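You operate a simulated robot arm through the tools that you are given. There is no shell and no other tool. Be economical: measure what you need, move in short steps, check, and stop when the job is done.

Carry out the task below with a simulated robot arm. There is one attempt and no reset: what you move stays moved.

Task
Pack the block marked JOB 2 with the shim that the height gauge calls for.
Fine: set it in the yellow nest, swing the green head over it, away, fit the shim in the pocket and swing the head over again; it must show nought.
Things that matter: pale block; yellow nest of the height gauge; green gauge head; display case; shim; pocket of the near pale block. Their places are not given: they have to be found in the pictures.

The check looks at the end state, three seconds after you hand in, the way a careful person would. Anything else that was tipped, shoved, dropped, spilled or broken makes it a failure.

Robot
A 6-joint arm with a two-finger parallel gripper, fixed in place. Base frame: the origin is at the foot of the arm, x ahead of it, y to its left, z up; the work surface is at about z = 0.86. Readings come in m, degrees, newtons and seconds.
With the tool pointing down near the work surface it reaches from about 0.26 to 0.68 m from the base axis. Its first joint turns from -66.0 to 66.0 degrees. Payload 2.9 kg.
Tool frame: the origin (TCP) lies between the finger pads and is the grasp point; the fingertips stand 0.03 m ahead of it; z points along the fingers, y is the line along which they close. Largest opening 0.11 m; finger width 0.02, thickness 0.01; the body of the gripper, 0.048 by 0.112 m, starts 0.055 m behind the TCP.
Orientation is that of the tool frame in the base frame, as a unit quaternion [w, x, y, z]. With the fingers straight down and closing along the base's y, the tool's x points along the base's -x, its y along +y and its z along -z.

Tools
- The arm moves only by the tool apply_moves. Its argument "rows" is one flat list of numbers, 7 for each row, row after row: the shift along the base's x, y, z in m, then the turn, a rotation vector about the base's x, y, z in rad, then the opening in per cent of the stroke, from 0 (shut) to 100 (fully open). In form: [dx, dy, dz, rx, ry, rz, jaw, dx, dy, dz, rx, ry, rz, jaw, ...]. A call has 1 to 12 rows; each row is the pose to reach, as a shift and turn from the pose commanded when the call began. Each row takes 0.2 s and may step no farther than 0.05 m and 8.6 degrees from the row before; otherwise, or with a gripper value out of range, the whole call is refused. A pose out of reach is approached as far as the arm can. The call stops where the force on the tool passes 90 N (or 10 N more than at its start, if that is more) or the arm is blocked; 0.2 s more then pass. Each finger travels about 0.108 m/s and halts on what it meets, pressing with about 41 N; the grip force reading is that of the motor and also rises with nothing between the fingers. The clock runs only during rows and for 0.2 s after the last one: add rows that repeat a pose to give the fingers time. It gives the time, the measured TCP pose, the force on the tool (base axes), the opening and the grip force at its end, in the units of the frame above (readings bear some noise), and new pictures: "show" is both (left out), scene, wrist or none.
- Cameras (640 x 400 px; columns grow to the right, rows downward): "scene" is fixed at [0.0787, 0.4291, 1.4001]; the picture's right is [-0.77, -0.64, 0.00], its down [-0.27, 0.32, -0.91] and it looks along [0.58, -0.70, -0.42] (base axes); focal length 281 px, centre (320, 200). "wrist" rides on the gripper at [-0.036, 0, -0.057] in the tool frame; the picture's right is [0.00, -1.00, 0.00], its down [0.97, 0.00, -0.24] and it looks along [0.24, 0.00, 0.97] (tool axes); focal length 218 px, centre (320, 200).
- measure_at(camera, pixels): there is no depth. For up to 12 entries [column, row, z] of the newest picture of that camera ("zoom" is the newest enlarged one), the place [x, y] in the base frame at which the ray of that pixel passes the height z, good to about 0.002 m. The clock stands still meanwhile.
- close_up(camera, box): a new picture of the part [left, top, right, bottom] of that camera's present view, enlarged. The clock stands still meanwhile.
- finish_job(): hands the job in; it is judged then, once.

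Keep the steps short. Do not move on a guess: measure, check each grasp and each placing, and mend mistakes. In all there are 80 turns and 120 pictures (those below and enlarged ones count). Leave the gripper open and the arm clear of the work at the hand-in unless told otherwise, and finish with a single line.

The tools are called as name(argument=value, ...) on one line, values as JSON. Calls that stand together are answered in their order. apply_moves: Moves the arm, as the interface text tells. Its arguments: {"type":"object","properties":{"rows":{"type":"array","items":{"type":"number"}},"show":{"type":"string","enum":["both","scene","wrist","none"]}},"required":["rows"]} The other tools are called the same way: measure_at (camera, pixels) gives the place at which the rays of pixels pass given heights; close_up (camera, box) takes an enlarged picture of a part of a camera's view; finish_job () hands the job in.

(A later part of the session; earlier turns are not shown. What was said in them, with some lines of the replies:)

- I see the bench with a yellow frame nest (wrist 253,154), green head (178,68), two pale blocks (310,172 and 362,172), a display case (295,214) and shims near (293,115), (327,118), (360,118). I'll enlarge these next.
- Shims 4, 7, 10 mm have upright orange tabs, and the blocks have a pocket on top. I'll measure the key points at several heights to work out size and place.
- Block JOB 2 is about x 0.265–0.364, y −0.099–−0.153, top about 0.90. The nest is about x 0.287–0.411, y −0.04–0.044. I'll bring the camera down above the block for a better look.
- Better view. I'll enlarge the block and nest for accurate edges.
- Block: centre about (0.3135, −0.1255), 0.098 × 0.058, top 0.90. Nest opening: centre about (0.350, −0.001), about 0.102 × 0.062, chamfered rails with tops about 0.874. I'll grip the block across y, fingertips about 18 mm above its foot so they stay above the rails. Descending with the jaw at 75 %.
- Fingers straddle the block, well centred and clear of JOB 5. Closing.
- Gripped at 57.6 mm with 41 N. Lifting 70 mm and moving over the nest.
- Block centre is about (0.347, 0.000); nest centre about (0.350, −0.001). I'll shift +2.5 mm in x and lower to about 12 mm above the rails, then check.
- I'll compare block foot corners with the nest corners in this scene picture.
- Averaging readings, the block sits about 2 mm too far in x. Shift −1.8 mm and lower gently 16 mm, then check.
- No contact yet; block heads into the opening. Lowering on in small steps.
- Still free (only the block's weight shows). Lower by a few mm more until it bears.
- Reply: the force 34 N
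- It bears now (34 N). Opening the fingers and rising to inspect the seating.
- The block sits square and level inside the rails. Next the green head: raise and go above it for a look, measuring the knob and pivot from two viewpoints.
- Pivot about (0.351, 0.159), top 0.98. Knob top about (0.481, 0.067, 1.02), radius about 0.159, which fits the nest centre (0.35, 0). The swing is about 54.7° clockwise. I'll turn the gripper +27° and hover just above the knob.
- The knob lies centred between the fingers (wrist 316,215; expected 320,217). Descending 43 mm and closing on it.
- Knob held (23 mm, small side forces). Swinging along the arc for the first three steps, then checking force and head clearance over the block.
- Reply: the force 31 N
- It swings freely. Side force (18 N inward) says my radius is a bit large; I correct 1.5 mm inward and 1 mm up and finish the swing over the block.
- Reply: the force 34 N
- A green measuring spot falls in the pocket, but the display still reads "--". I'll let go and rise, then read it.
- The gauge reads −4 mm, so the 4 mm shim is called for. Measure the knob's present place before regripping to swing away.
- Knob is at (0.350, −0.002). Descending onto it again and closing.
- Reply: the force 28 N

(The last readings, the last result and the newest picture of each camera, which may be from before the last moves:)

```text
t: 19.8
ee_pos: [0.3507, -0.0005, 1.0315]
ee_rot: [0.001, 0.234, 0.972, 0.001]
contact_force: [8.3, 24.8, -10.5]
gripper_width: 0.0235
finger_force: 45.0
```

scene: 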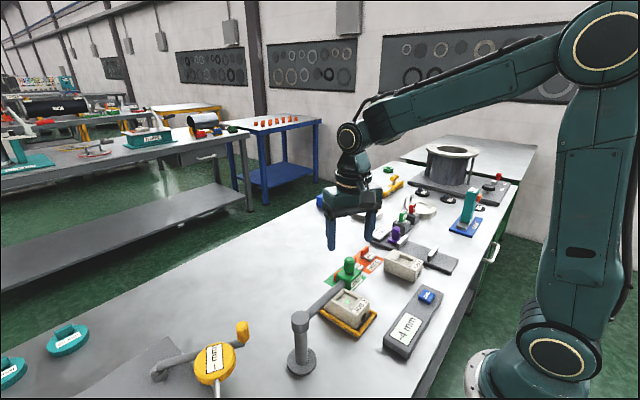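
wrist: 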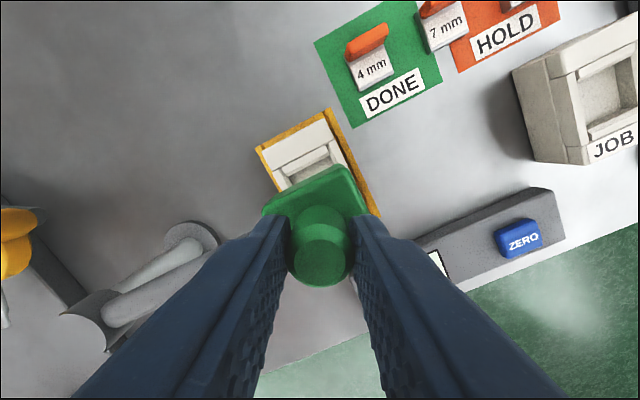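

Held again. The 25 N in y shows I'm about 3 mm outside the arc; I fold that in and swing back to the parked position.

apply_moves(rows=[0.0189, 0.0038, 0, 0, 0, 0.1194, 15, 0.0375, 0.0072, 0, 0, 0, 0.2388, 15, 0.0556, 0.0127, 0, 0, 0, 0.3582, 15, 0.0729, 0.0204, 0, 0, 0, 0.4776, 15, 0.0892, 0.0301, 0, 0, 0, 0.597, 15, 0.1042, 0.0417, 0, 0, 0, 0.7164, 15, 0.1177, 0.055, 0, 0, 0, 0.8358, 15, 0.1296, 0.0697, 0, 0, 0, 0.9548, 15, 0.1296, 0.0697, 0, 0, 0, 0.9548, 15])

```text
t: 21.8
ee_pos: [0.4818, 0.0674, 1.0314]
ee_rot: [0.002, -0.237, 0.972, 0.0]
contact_force: [24.2, -16.7, -22.8]
gripper_width: 0.0236
finger_force: 45.1
```

scene: 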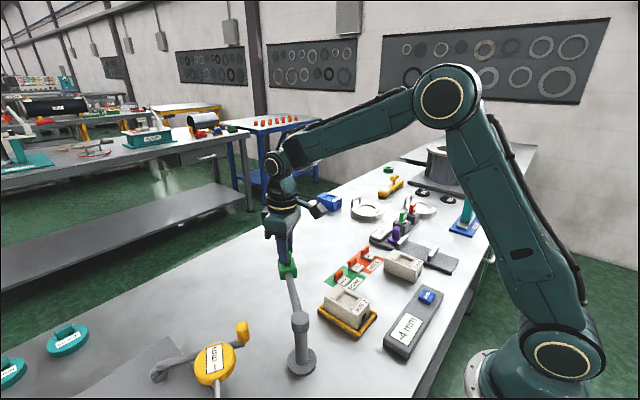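
wrist: 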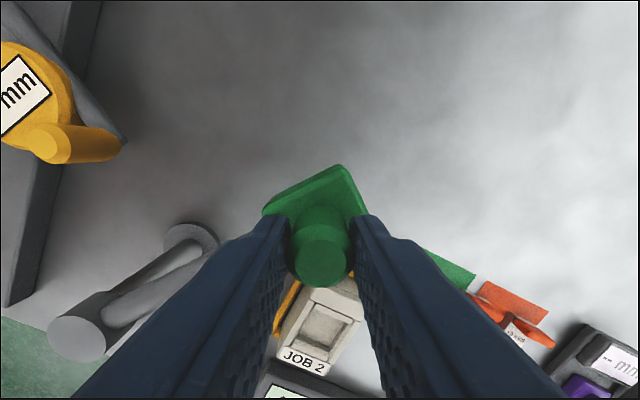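

Head is back at its parked place. Releasing, rising, squaring the gripper and moving toward the shims.

apply_moves(rows=[0, 0, 0, 0, 0, 0, 45, 0, 0, 0, 0, 0, 0, 70, 0, 0, 0.03, 0, 0, 0, 70, 0, 0, 0.07, 0, 0, 0, 70, -0.01, -0.04, 0.07, 0, 0, -0.12, 70, -0.02, -0.08, 0.06, 0, 0, -0.24, 70, -0.03, -0.12, 0.04, 0, 0, -0.36, 70, -0.04, -0.145, 0.02, 0, 0, -0.4774, 70, -0.04, -0.145, 0.02, 0, 0, -0.4774, 70])

close_up(camera="wrist", box=[240, 80, 440, 220])

close_up(camera="scene", box=[310, 240, 400, 320])

```text
t: 23.8
ee_pos: [0.4377, -0.0776, 1.052]
ee_rot: [0.001, 0.001, 1.0, 0.0]
contact_force: [0.1, 0.1, -0.3]
gripper_width: 0.0769
finger_force: 0.1
```

scene: 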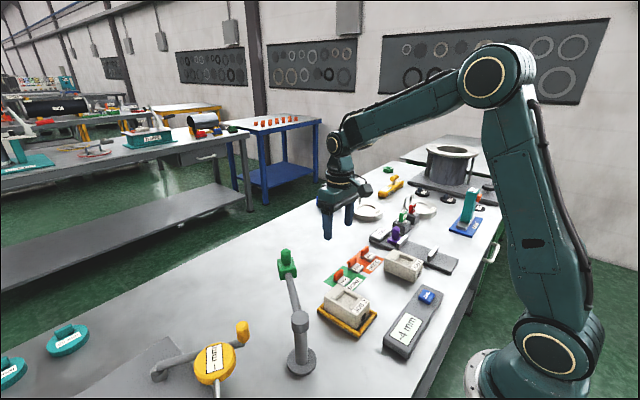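
wrist: 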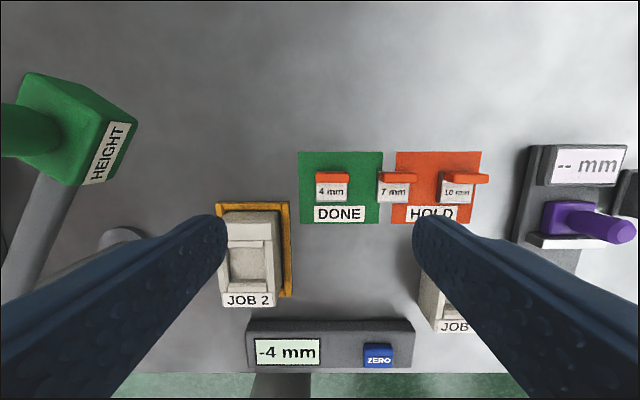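

```text
2.86 times, centred on (340, 150) of wrist
```

zoom: 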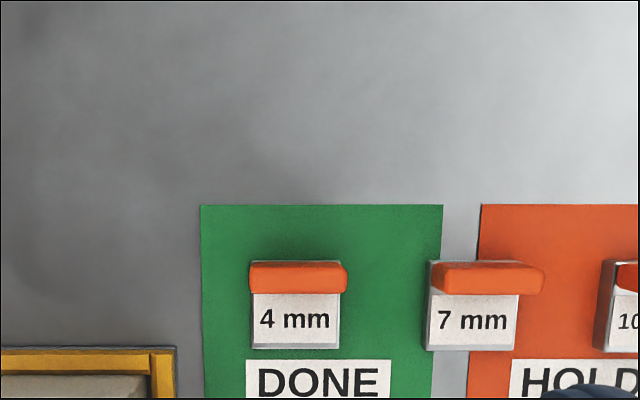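

```text
5.00 times, centred on (355, 280) of scene
```

zoom: 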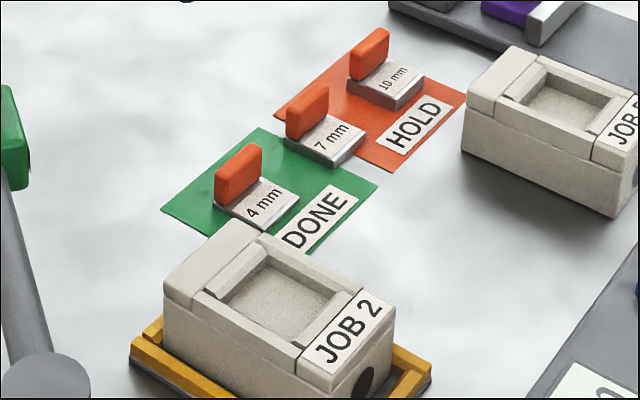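

Display holds −4 mm. The 4 mm shim has its tab on the far (+x) side. I'll measure the shim, tab and pocket.

measure_at(camera="wrist", pixels=[[315.3, 179, 0.88], [347.3, 179, 0.88], [331, 172, 0.88], [331, 179, 0.88], [331, 202, 0.864], [316.3, 202, 0.864], [346.6, 202, 0.864], [315.5, 171.5, 0.864], [377, 202, 0.867], [408.5, 202, 0.867], [331, 172, 0.885], [315.3, 179, 0.885]])

close_up(camera="scene", box=[325, 260, 375, 295])

```text
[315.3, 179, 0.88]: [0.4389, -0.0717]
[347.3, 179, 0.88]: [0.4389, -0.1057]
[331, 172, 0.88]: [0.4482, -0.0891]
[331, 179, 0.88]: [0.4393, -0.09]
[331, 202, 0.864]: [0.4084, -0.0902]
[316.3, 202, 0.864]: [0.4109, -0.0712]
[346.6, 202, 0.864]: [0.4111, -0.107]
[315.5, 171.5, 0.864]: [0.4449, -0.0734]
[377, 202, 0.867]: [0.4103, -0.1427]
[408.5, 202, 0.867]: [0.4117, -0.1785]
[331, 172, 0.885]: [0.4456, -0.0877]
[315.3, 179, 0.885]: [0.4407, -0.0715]
```

```text
11.43 times, centred on (350, 278) of scene
```

zoom: 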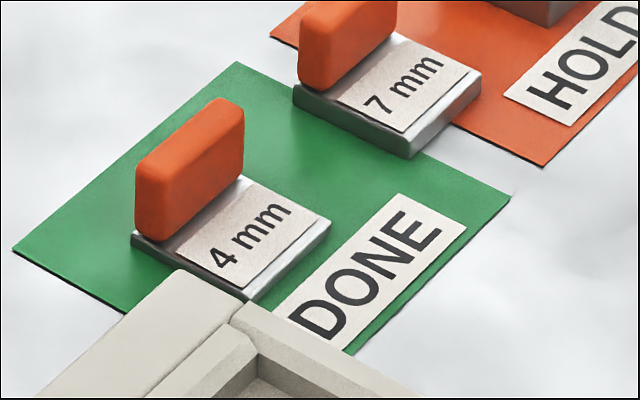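

close_up(camera="scene", box=[318, 280, 378, 325])

close_up(camera="wrist", box=[205, 190, 305, 310])

```text
8.89 times, centred on (348, 302) of scene
```

zoom: 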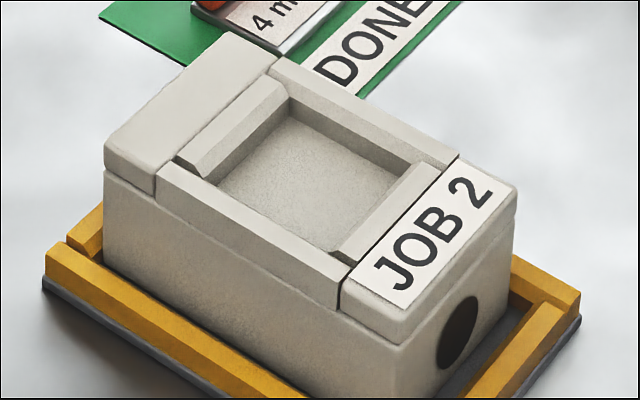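

```text
3.33 times, centred on (255, 250) of wrist
```

zoom: 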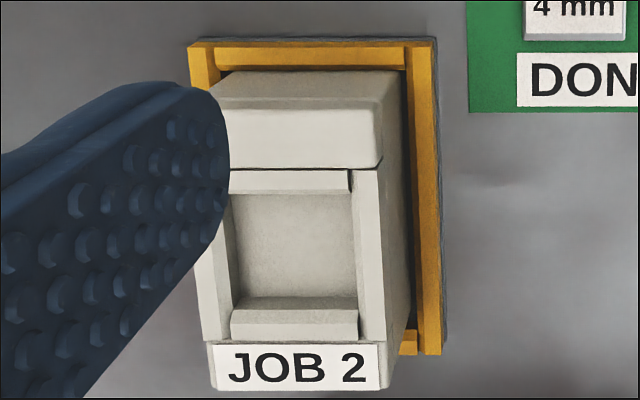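

Pocket is about 38 × 40 mm, 8–10 mm deep; shim is about 36 mm square with a tab 34 mm wide along y, top about 0.882. I'll grip only the top ~9 mm of the tab so the fingers stay above the block. Hover first with the jaw at 45 %.

apply_moves(rows=[0.005, -0.0113, -0.03, 0, 0, 0, 45, 0.005, -0.0113, -0.07, 0, 0, 0, 45, 0.005, -0.0113, -0.1, 0, 0, 0, 45, 0.005, -0.0113, -0.11, 0, 0, 0, 45, 0.005, -0.0113, -0.11, 0, 0, 0, 45])

close_up(camera="scene", box=[310, 235, 390, 295])

```text
t: 25.0
ee_pos: [0.4441, -0.0879, 0.9414]
ee_rot: [0.0, -0.001, 1.0, 0.0]
contact_force: [0.3, -0.4, -0.7]
gripper_width: 0.0494
finger_force: 0.1
```

scene: 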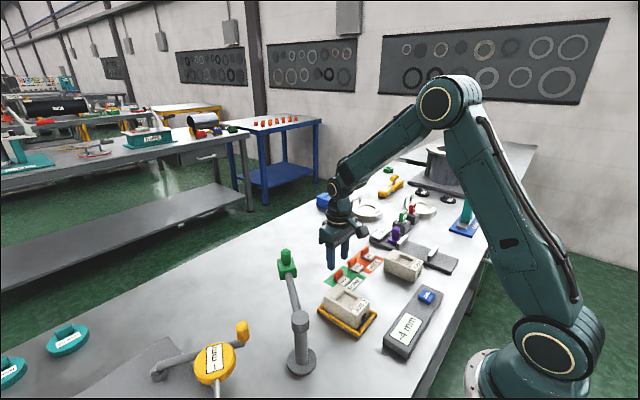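
wrist: 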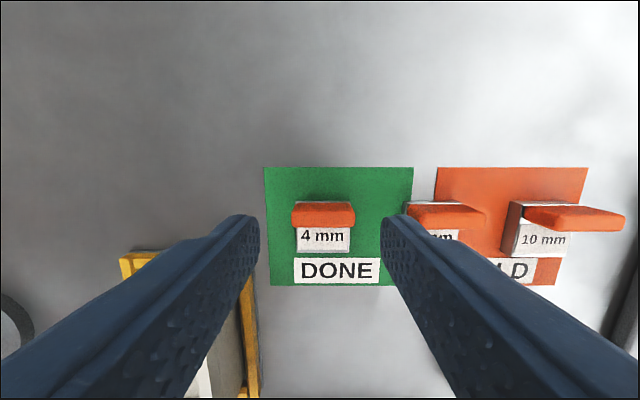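

```text
6.67 times, centred on (350, 265) of scene
```

zoom: 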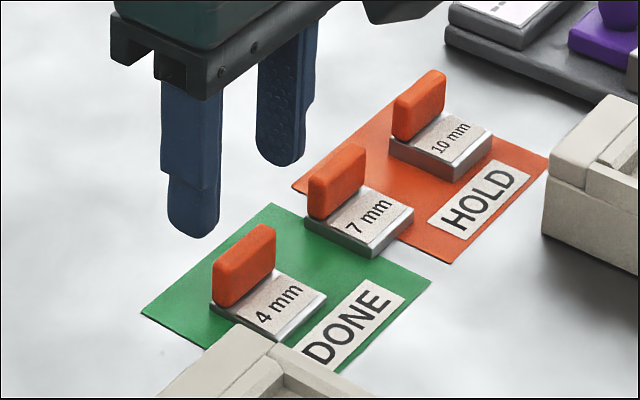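

close_up(camera="wrist", box=[270, 180, 370, 270])

```text
4.44 times, centred on (320, 225) of wrist
```

zoom: 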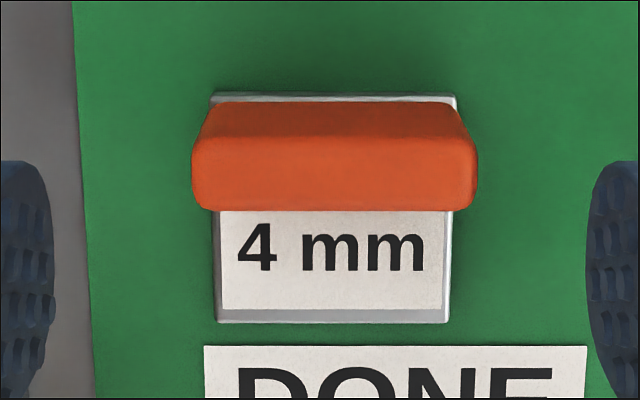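

measure_at(camera="zoom", pixels=[[191, 173, 0.885], [477, 173, 0.885], [334, 137, 0.885], [334, 210, 0.885], [191, 173, 0.89], [477, 173, 0.89], [334, 173, 0.885], [334, 173, 0.89], [213, 95, 0.865], [457, 95, 0.865], [218, 320, 0.865], [448, 320, 0.865]])

```text
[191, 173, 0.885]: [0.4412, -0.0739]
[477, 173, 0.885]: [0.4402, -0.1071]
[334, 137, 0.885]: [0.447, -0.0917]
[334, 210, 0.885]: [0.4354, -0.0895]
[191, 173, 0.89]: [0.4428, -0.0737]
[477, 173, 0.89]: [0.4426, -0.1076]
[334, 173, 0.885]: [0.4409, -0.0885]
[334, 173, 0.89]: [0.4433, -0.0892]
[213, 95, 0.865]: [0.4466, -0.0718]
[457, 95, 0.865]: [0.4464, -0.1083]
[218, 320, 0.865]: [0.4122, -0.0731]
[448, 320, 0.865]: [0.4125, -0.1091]
```

Tab centre (0.4415, −0.0905). Small correction, descend 37 mm (tips about 0.874) and close.

apply_moves(rows=[-0.001, -0.002, -0.015, 0, 0, 0, 45, -0.001, -0.002, -0.03, 0, 0, 0, 45, -0.001, -0.002, -0.037, 0, 0, 0, 45, -0.001, -0.002, -0.037, 0, 0, 0, 45, -0.001, -0.002, -0.037, 0, 0, 0, 22, -0.001, -0.002, -0.037, 0, 0, 0, 22, -0.001, -0.002, -0.037, 0, 0, 0, 22])

close_up(camera="scene", box=[310, 235, 390, 295])

```text
t: 26.6
ee_pos: [0.4438, -0.0906, 0.9041]
ee_rot: [0.001, 0.0, 1.0, 0.0]
contact_force: [0.1, 0.4, 0.8]
gripper_width: 0.0346
finger_force: 41.3
```

scene: 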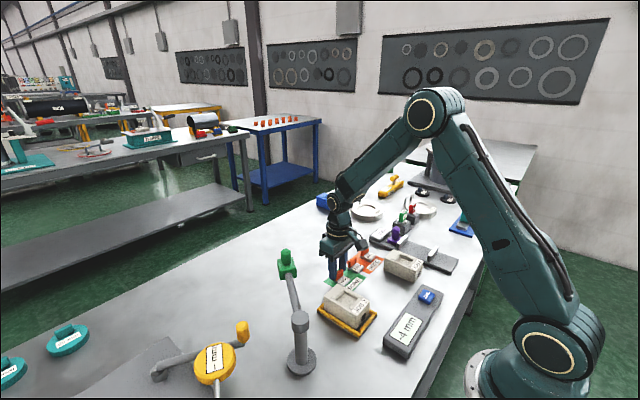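
wrist: 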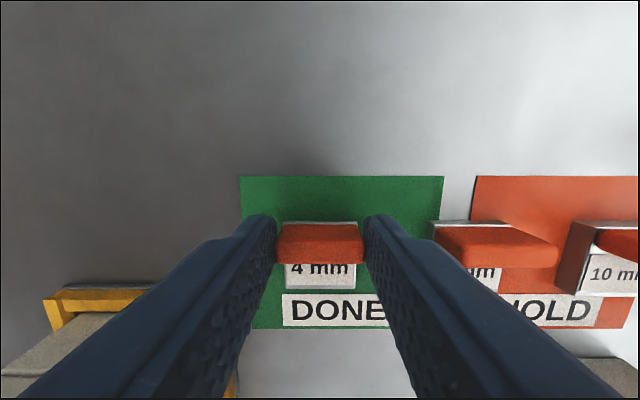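

```text
6.67 times, centred on (350, 265) of scene
```

zoom: 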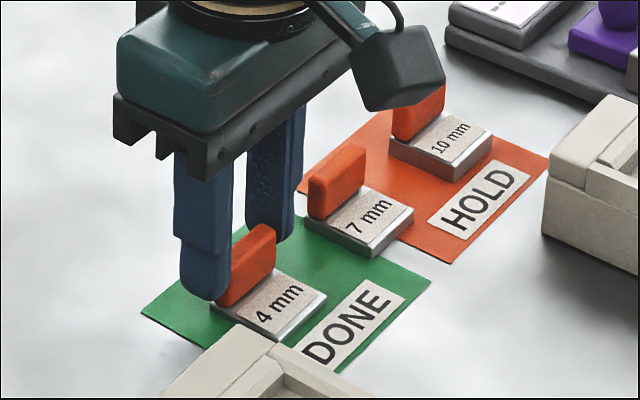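

Tab gripped (34.6 mm, 41 N). Lifting 70 mm and moving to a spot just beyond the block (+x side) so I can see shim and pocket in one picture.

apply_moves(rows=[0, 0, 0.02, 0, 0, 0, 22, 0, 0, 0.05, 0, 0, 0, 22, 0, 0, 0.07, 0, 0, 0, 22, 0, 0.03, 0.08, 0, 0, 0, 22, -0.002, 0.06, 0.08, 0, 0, 0, 22, -0.002, 0.09, 0.08, 0, 0, 0, 22, -0.002, 0.09, 0.08, 0, 0, 0, 22])

close_up(camera="wrist", box=[240, 190, 400, 330])

close_up(camera="scene", box=[300, 235, 400, 335])

```text
t: 28.2
ee_pos: [0.44, 0.0001, 0.985]
ee_rot: [0.001, 0.0, 1.0, 0.0]
contact_force: [0.3, 0.0, 0.0]
gripper_width: 0.0349
finger_force: 40.7
```

scene: 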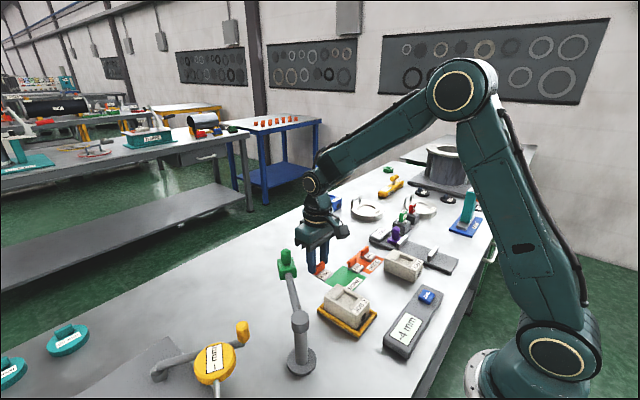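
wrist: 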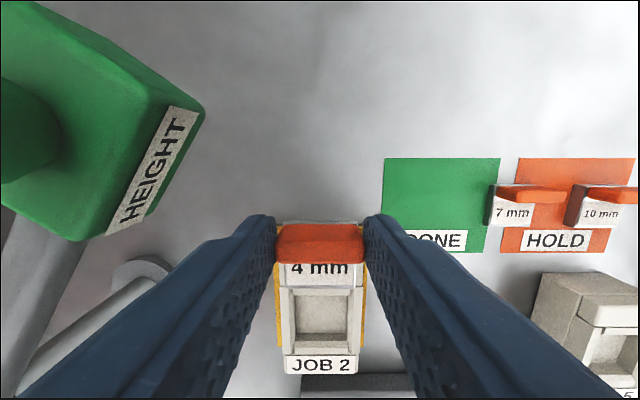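

```text
2.86 times, centred on (320, 260) of wrist
```

zoom: 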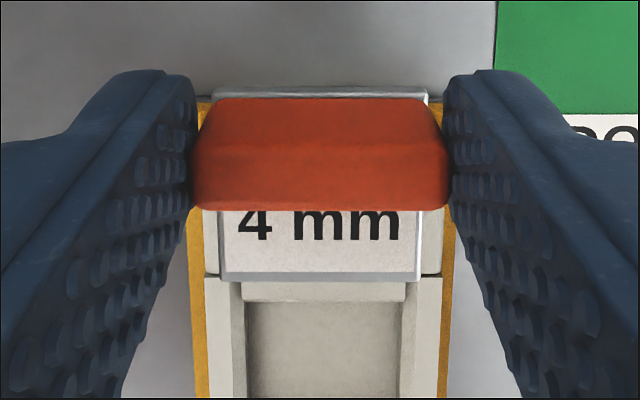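

```text
4.00 times, centred on (350, 285) of scene
```

zoom: 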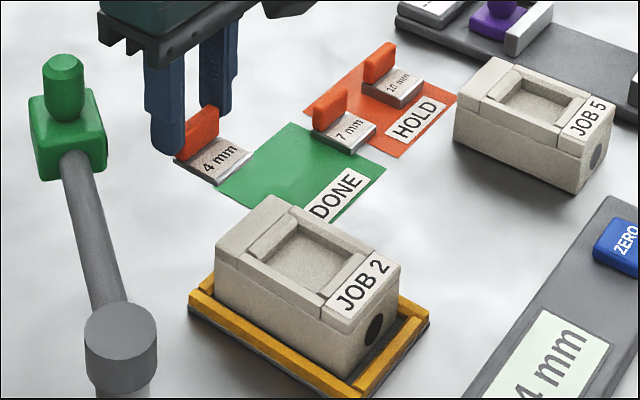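

measure_at(camera="zoom", pixels=[[0, 0, 0.9]])

close_up(camera="wrist", box=[270, 260, 370, 380])

```text
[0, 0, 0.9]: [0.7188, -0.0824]
```

```text
3.33 times, centred on (320, 320) of wrist
```

zoom: 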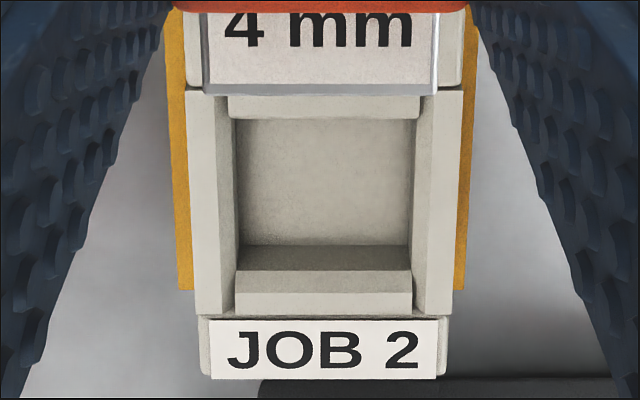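

measure_at(camera="zoom", pixels=[[240, 245, 0.896], [409, 245, 0.896], [237, 125, 0.896], [415, 120, 0.896], [238, 270, 0.903], [411, 270, 0.903], [205, 85, 0.945], [437, 85, 0.945], [206, 95, 0.941], [436, 95, 0.941], [202, 378, 0.905], [446, 378, 0.905]])

measure_at(camera="wrist", pixels=[[282.5, 221.5, 0.945], [357.5, 222.5, 0.945], [276, 252, 0.965], [364, 252, 0.965], [320, 262, 0.965], [320, 240, 0.965]])

```text
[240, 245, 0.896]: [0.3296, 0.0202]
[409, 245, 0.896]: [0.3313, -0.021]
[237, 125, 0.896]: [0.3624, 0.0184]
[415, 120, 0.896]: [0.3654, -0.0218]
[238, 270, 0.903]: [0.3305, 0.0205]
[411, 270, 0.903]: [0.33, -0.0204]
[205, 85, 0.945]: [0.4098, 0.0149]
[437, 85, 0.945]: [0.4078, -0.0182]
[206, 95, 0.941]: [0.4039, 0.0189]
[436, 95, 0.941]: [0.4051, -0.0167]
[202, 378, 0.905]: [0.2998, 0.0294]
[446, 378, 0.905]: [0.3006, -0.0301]
```

```text
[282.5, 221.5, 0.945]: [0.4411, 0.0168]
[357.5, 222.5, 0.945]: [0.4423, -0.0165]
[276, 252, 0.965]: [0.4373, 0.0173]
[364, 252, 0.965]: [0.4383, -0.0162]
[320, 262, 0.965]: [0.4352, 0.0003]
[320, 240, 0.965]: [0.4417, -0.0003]
```

Pocket: x about 0.330–0.369, y centre −0.0006, about 40 mm square. Held shim: x 0.407–0.442, y centre 0.000. Shift −75 mm in x and lower until the shim is about 8 mm above the block.

apply_moves(rows=[-0.035, -0.0005, 0, 0, 0, 0, 22, -0.07, -0.0005, 0, 0, 0, 0, 22, -0.075, -0.0005, 0, 0, 0, 0, 22, -0.075, -0.0005, -0.026, 0, 0, 0, 22, -0.075, -0.0005, -0.026, 0, 0, 0, 22], show="wrist")

close_up(camera="scene", box=[310, 270, 390, 330])

close_up(camera="wrist", box=[260, 190, 380, 300])

```text
t: 29.4
ee_pos: [0.3665, -0.0004, 0.9589]
ee_rot: [0.001, 0.001, 1.0, 0.0]
contact_force: [-0.1, -0.1, -0.5]
gripper_width: 0.0348
finger_force: 41.4
```

wrist: 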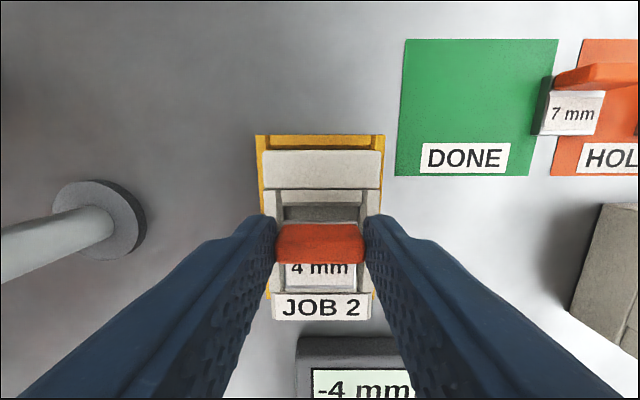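

```text
6.67 times, centred on (350, 300) of scene
```

zoom: 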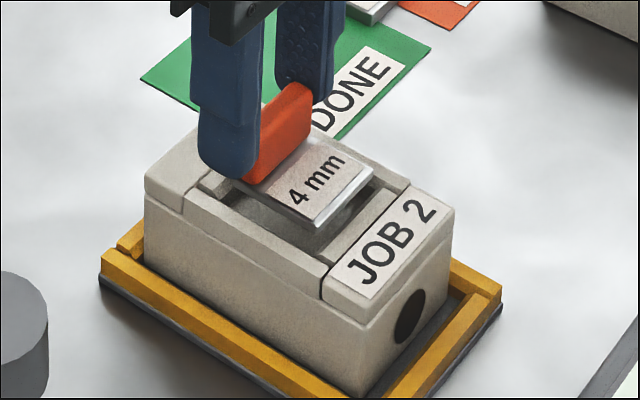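

```text
3.64 times, centred on (320, 245) of wrist
```

zoom: 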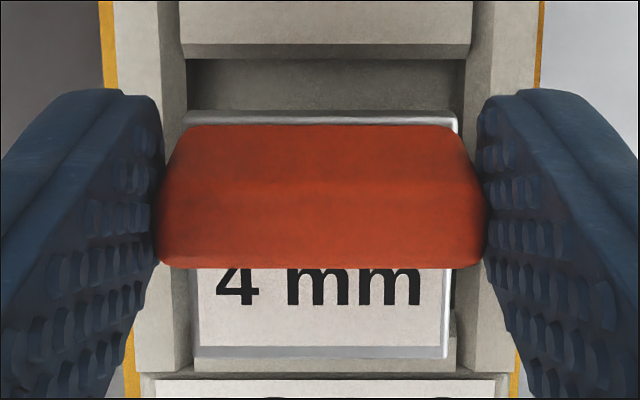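

measure_at(camera="zoom", pixels=[[320, 112, 0.919], [320, 347, 0.919], [320, 357, 0.915], [320, 58, 0.901], [320, 43, 0.905], [320, 371, 0.905], [183, 340, 0.901], [456, 340, 0.901], [192, 340, 0.919], [448, 340, 0.919]])

```text
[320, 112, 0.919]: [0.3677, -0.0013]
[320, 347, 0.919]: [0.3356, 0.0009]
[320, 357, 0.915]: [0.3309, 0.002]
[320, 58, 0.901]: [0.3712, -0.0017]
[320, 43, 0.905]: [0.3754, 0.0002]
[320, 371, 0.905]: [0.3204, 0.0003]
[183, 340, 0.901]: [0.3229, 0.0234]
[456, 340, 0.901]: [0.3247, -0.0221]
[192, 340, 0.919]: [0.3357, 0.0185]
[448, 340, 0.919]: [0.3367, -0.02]
```

Shim (0.333–0.368) lies centred over the pocket (0.330–0.371). Lowering gently.

apply_moves(rows=[0, 0.0003, -0.005, 0, 0, 0, 22, 0, 0.0003, -0.009, 0, 0, 0, 22, 0, 0.0003, -0.013, 0, 0, 0, 22], show="none")

close_up(camera="scene", box=[310, 270, 390, 330])

```text
t: 30.2
ee_pos: [0.3666, 0.0009, 0.9475]
ee_rot: [0.0, 0.001, 1.0, 0.0]
contact_force: [1.3, 0.7, -0.8]
gripper_width: 0.0347
finger_force: 41.1
```

```text
6.67 times, centred on (350, 300) of scene
```

zoom: 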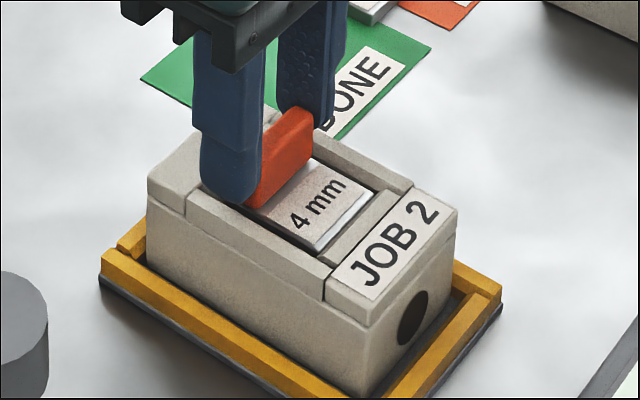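

Entering the pocket without contact force. Lowering on until it bears.

apply_moves(rows=[0, 0, -0.002, 0, 0, 0, 22, 0, 0, -0.004, 0, 0, 0, 22, 0, 0, -0.0055, 0, 0, 0, 22], show="none")

close_up(camera="scene", box=[310, 270, 390, 330])

```text
t: 31.0
ee_pos: [0.3672, -0.0001, 0.9424]
ee_rot: [0.002, 0.0, 1.0, 0.0]
contact_force: [-6.1, 1.6, 30.7]
gripper_width: 0.0347
finger_force: 41.1
```

```text
6.67 times, centred on (350, 300) of scene
```

zoom: 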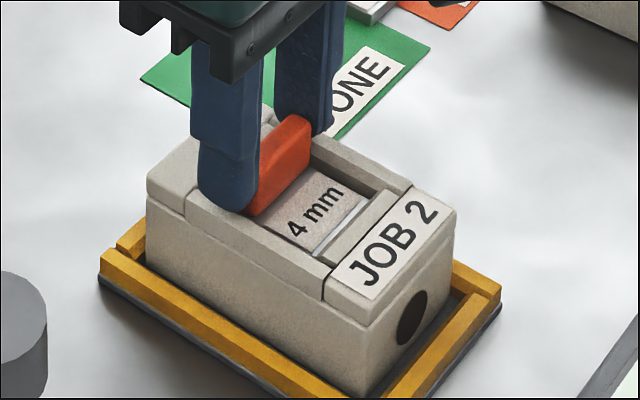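

It bears at 31 N with the plate deep in the pocket. Releasing and rising to inspect.

apply_moves(rows=[0, 0, 0.0015, 0, 0, 0, 22, 0, 0, 0.0015, 0, 0, 0, 45, 0, 0, 0.0015, 0, 0, 0, 45, 0, 0, 0.03, 0, 0, 0, 45, 0, 0, 0.07, 0, 0, 0, 45, 0, 0, 0.11, 0, 0, 0, 45])

close_up(camera="scene", box=[310, 270, 390, 330])

close_up(camera="wrist", box=[260, 110, 380, 240])

```text
t: 32.4
ee_pos: [0.3668, 0.0011, 1.0554]
ee_rot: [-0.001, 0.001, 1.0, 0.0]
contact_force: [0.4, -0.1, 0.0]
gripper_width: 0.0497
finger_force: 0.2
```

scene: 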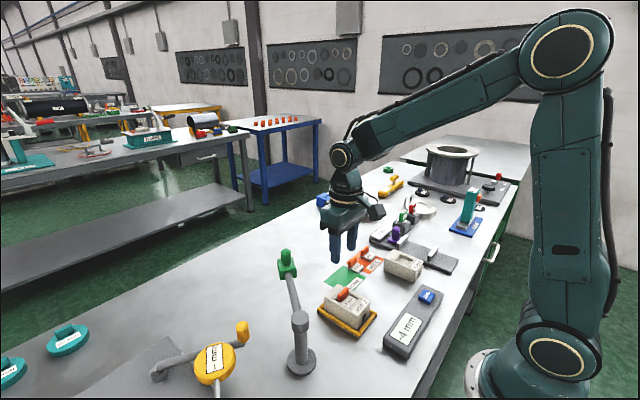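
wrist: 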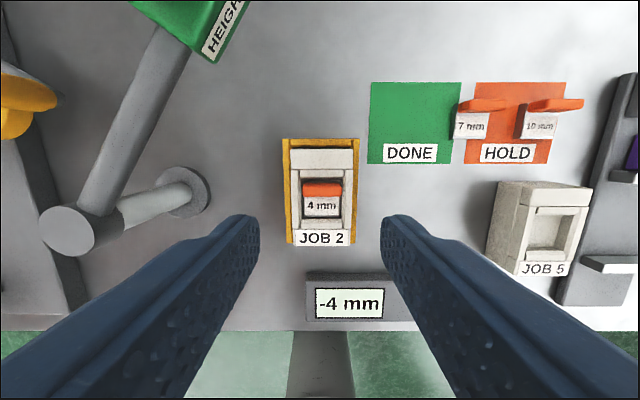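

```text
6.67 times, centred on (350, 300) of scene
```

zoom: 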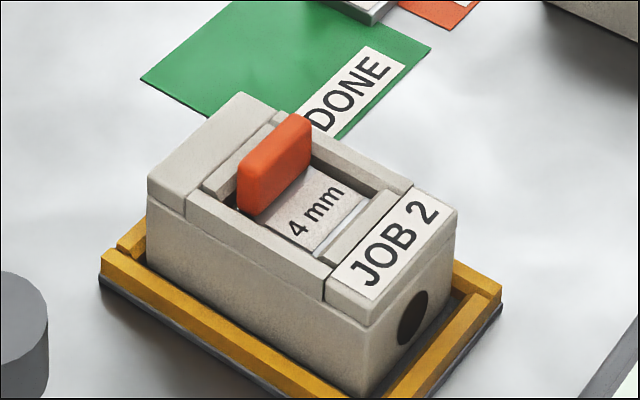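

```text
3.08 times, centred on (320, 175) of wrist
```

zoom: 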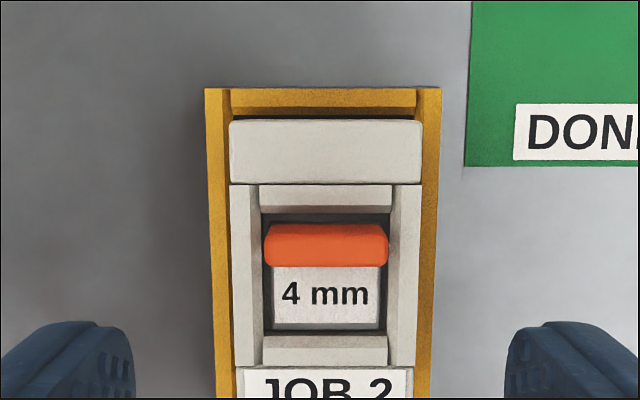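

The shim lies flat in the pocket, tab on the far side. Now back to the green knob with the gripper turned +27°.

apply_moves(rows=[0, 0, 0.03, 0, 0, 0, 75, 0.03, 0.017, 0.03, 0, 0, 0.12, 75, 0.06, 0.034, 0.03, 0, 0, 0.24, 75, 0.09, 0.051, 0.025, 0, 0, 0.36, 75, 0.1145, 0.0665, 0.02, 0, 0, 0.4774, 75, 0.1145, 0.0665, 0.02, 0, 0, 0.4774, 75], show="wrist")

```text
t: 33.8
ee_pos: [0.4833, 0.0678, 1.0702]
ee_rot: [0.0, -0.238, 0.971, 0.0]
contact_force: [-0.3, 0.0, -0.7]
gripper_width: 0.0826
finger_force: 0.1
```

wrist: 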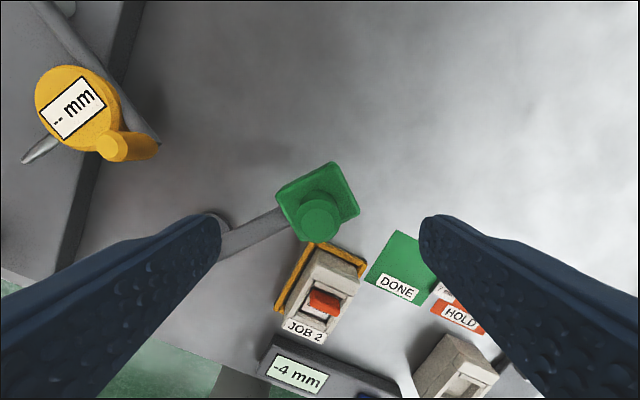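

Knob is centred again (318,220). Descend and grip.

apply_moves(rows=[0, 0, -0.02, 0, 0, 0, 75, 0, 0, -0.033, 0, 0, 0, 75, 0, 0, -0.04, 0, 0, 0, 75, 0, 0, -0.04, 0, 0, 0, 45, 0, 0, -0.04, 0, 0, 0, 15, 0, 0, -0.04, 0, 0, 0, 15, 0, 0, -0.04, 0, 0, 0, 15], show="wrist")

```text
t: 35.4
ee_pos: [0.4817, 0.0673, 1.0303]
ee_rot: [-0.001, -0.238, 0.971, 0.001]
contact_force: [-12.4, 9.7, -1.3]
gripper_width: 0.0236
finger_force: 45.0
```

wrist: 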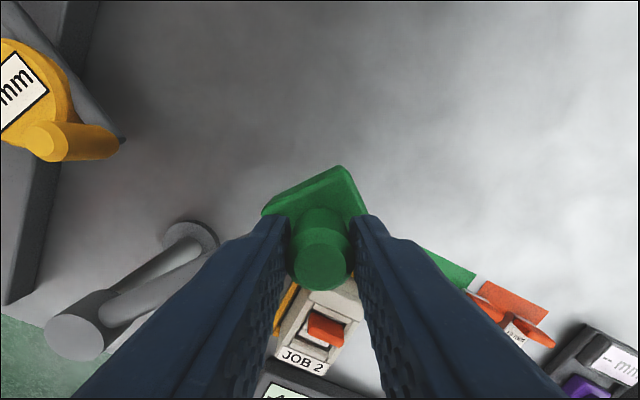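

Held. Swinging the head over the packed block (head bottom about 0.965, tab top about 0.922, so it clears).

apply_moves(rows=[-0.0131, -0.0139, 0.001, 0, 0, -0.1194, 15, -0.0266, -0.0272, 0.001, 0, 0, -0.2388, 15, -0.0417, -0.0387, 0.001, 0, 0, -0.3582, 15, -0.058, -0.0484, 0.001, 0, 0, -0.4776, 15, -0.0753, -0.0561, 0.001, 0, 0, -0.597, 15, -0.0934, -0.0617, 0.001, 0, 0, -0.7164, 15, -0.1121, -0.0651, 0.001, 0, 0, -0.8358, 15, -0.131, -0.0662, 0.001, 0, 0, -0.9548, 15, -0.131, -0.0662, 0.001, 0, 0, -0.9548, 15])

close_up(camera="scene", box=[290, 250, 450, 350])

```text
t: 37.4
ee_pos: [0.3508, -0.0007, 1.0315]
ee_rot: [0.003, 0.235, 0.972, 0.001]
contact_force: [22.1, 17.0, -33.0]
gripper_width: 0.0235
finger_force: 45.2
```

scene: 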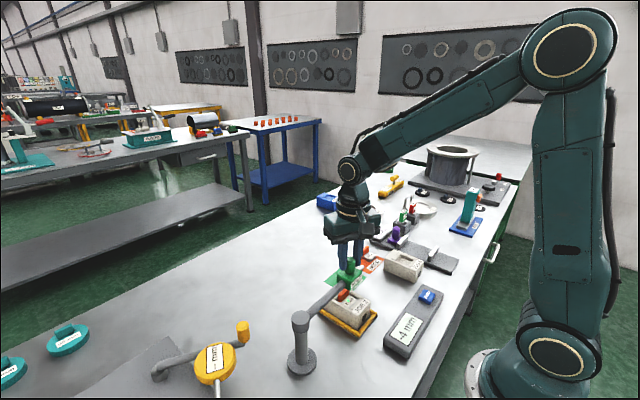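
wrist: 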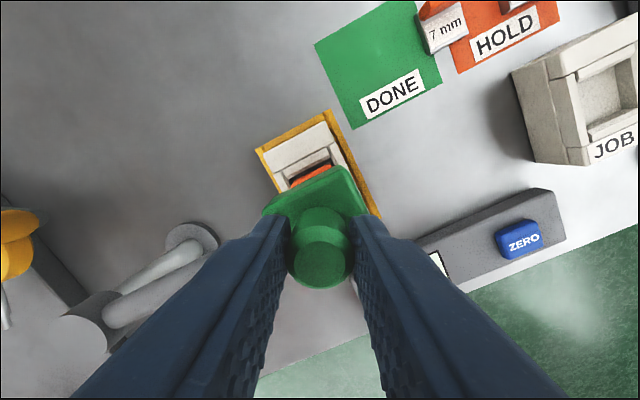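

```text
4.00 times, centred on (370, 300) of scene
```

zoom: 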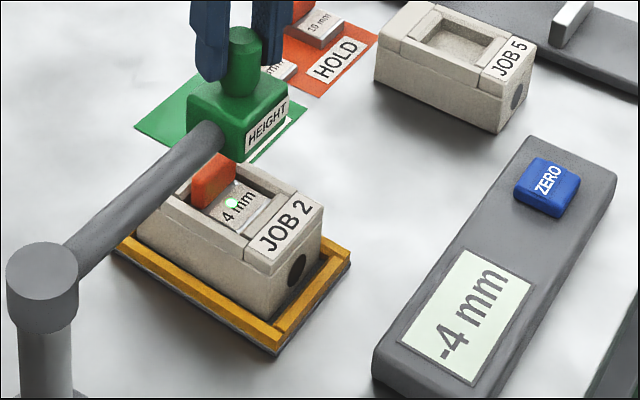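

The spot falls on the shim plate. Releasing, rising, and letting the gauge settle to read it.

apply_moves(rows=[0, 0, 0, 0, 0, 0, 45, 0, 0, 0, 0, 0, 0, 70, 0, 0, 0.03, 0, 0, 0, 70, 0, 0, 0.07, 0, 0, 0, 70, 0, 0, 0.1, 0, 0, 0, 70, 0, 0, 0.1, 0, 0, 0, 70])

close_up(camera="scene", box=[290, 250, 450, 350])

```text
t: 38.8
ee_pos: [0.35, -0.0013, 1.1331]
ee_rot: [0.001, 0.236, 0.972, 0.0]
contact_force: [0.0, 0.0, 0.3]
gripper_width: 0.0772
finger_force: 0.2
```

scene: 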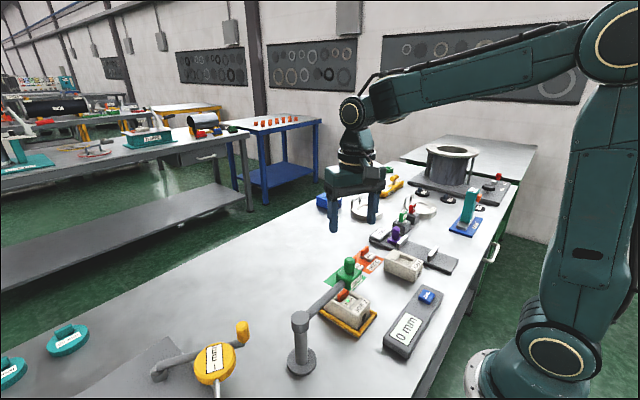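
wrist: 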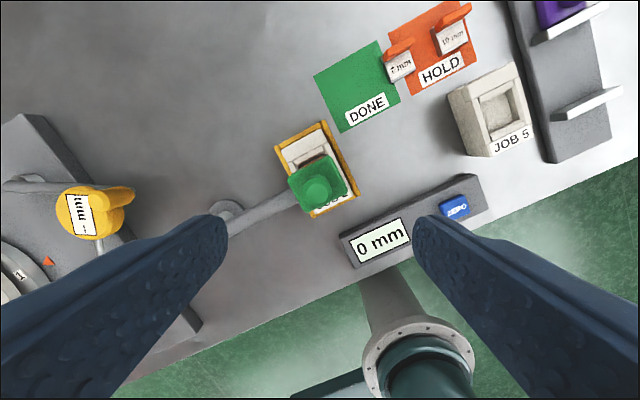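

```text
4.00 times, centred on (370, 300) of scene
```

zoom: 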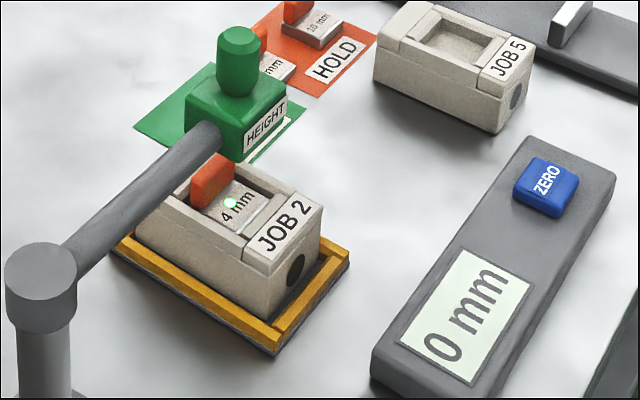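

The display reads 0 mm, the shim is seated, the gripper is open and the arm is well clear above. Handing in.

finish_job()

```text
The job is handed in.
```

JOB 2 is in the yellow nest with the 4 mm shim fitted, as the gauge's first reading of −4 mm called for; with the green head back over it, the display shows 0 mm.
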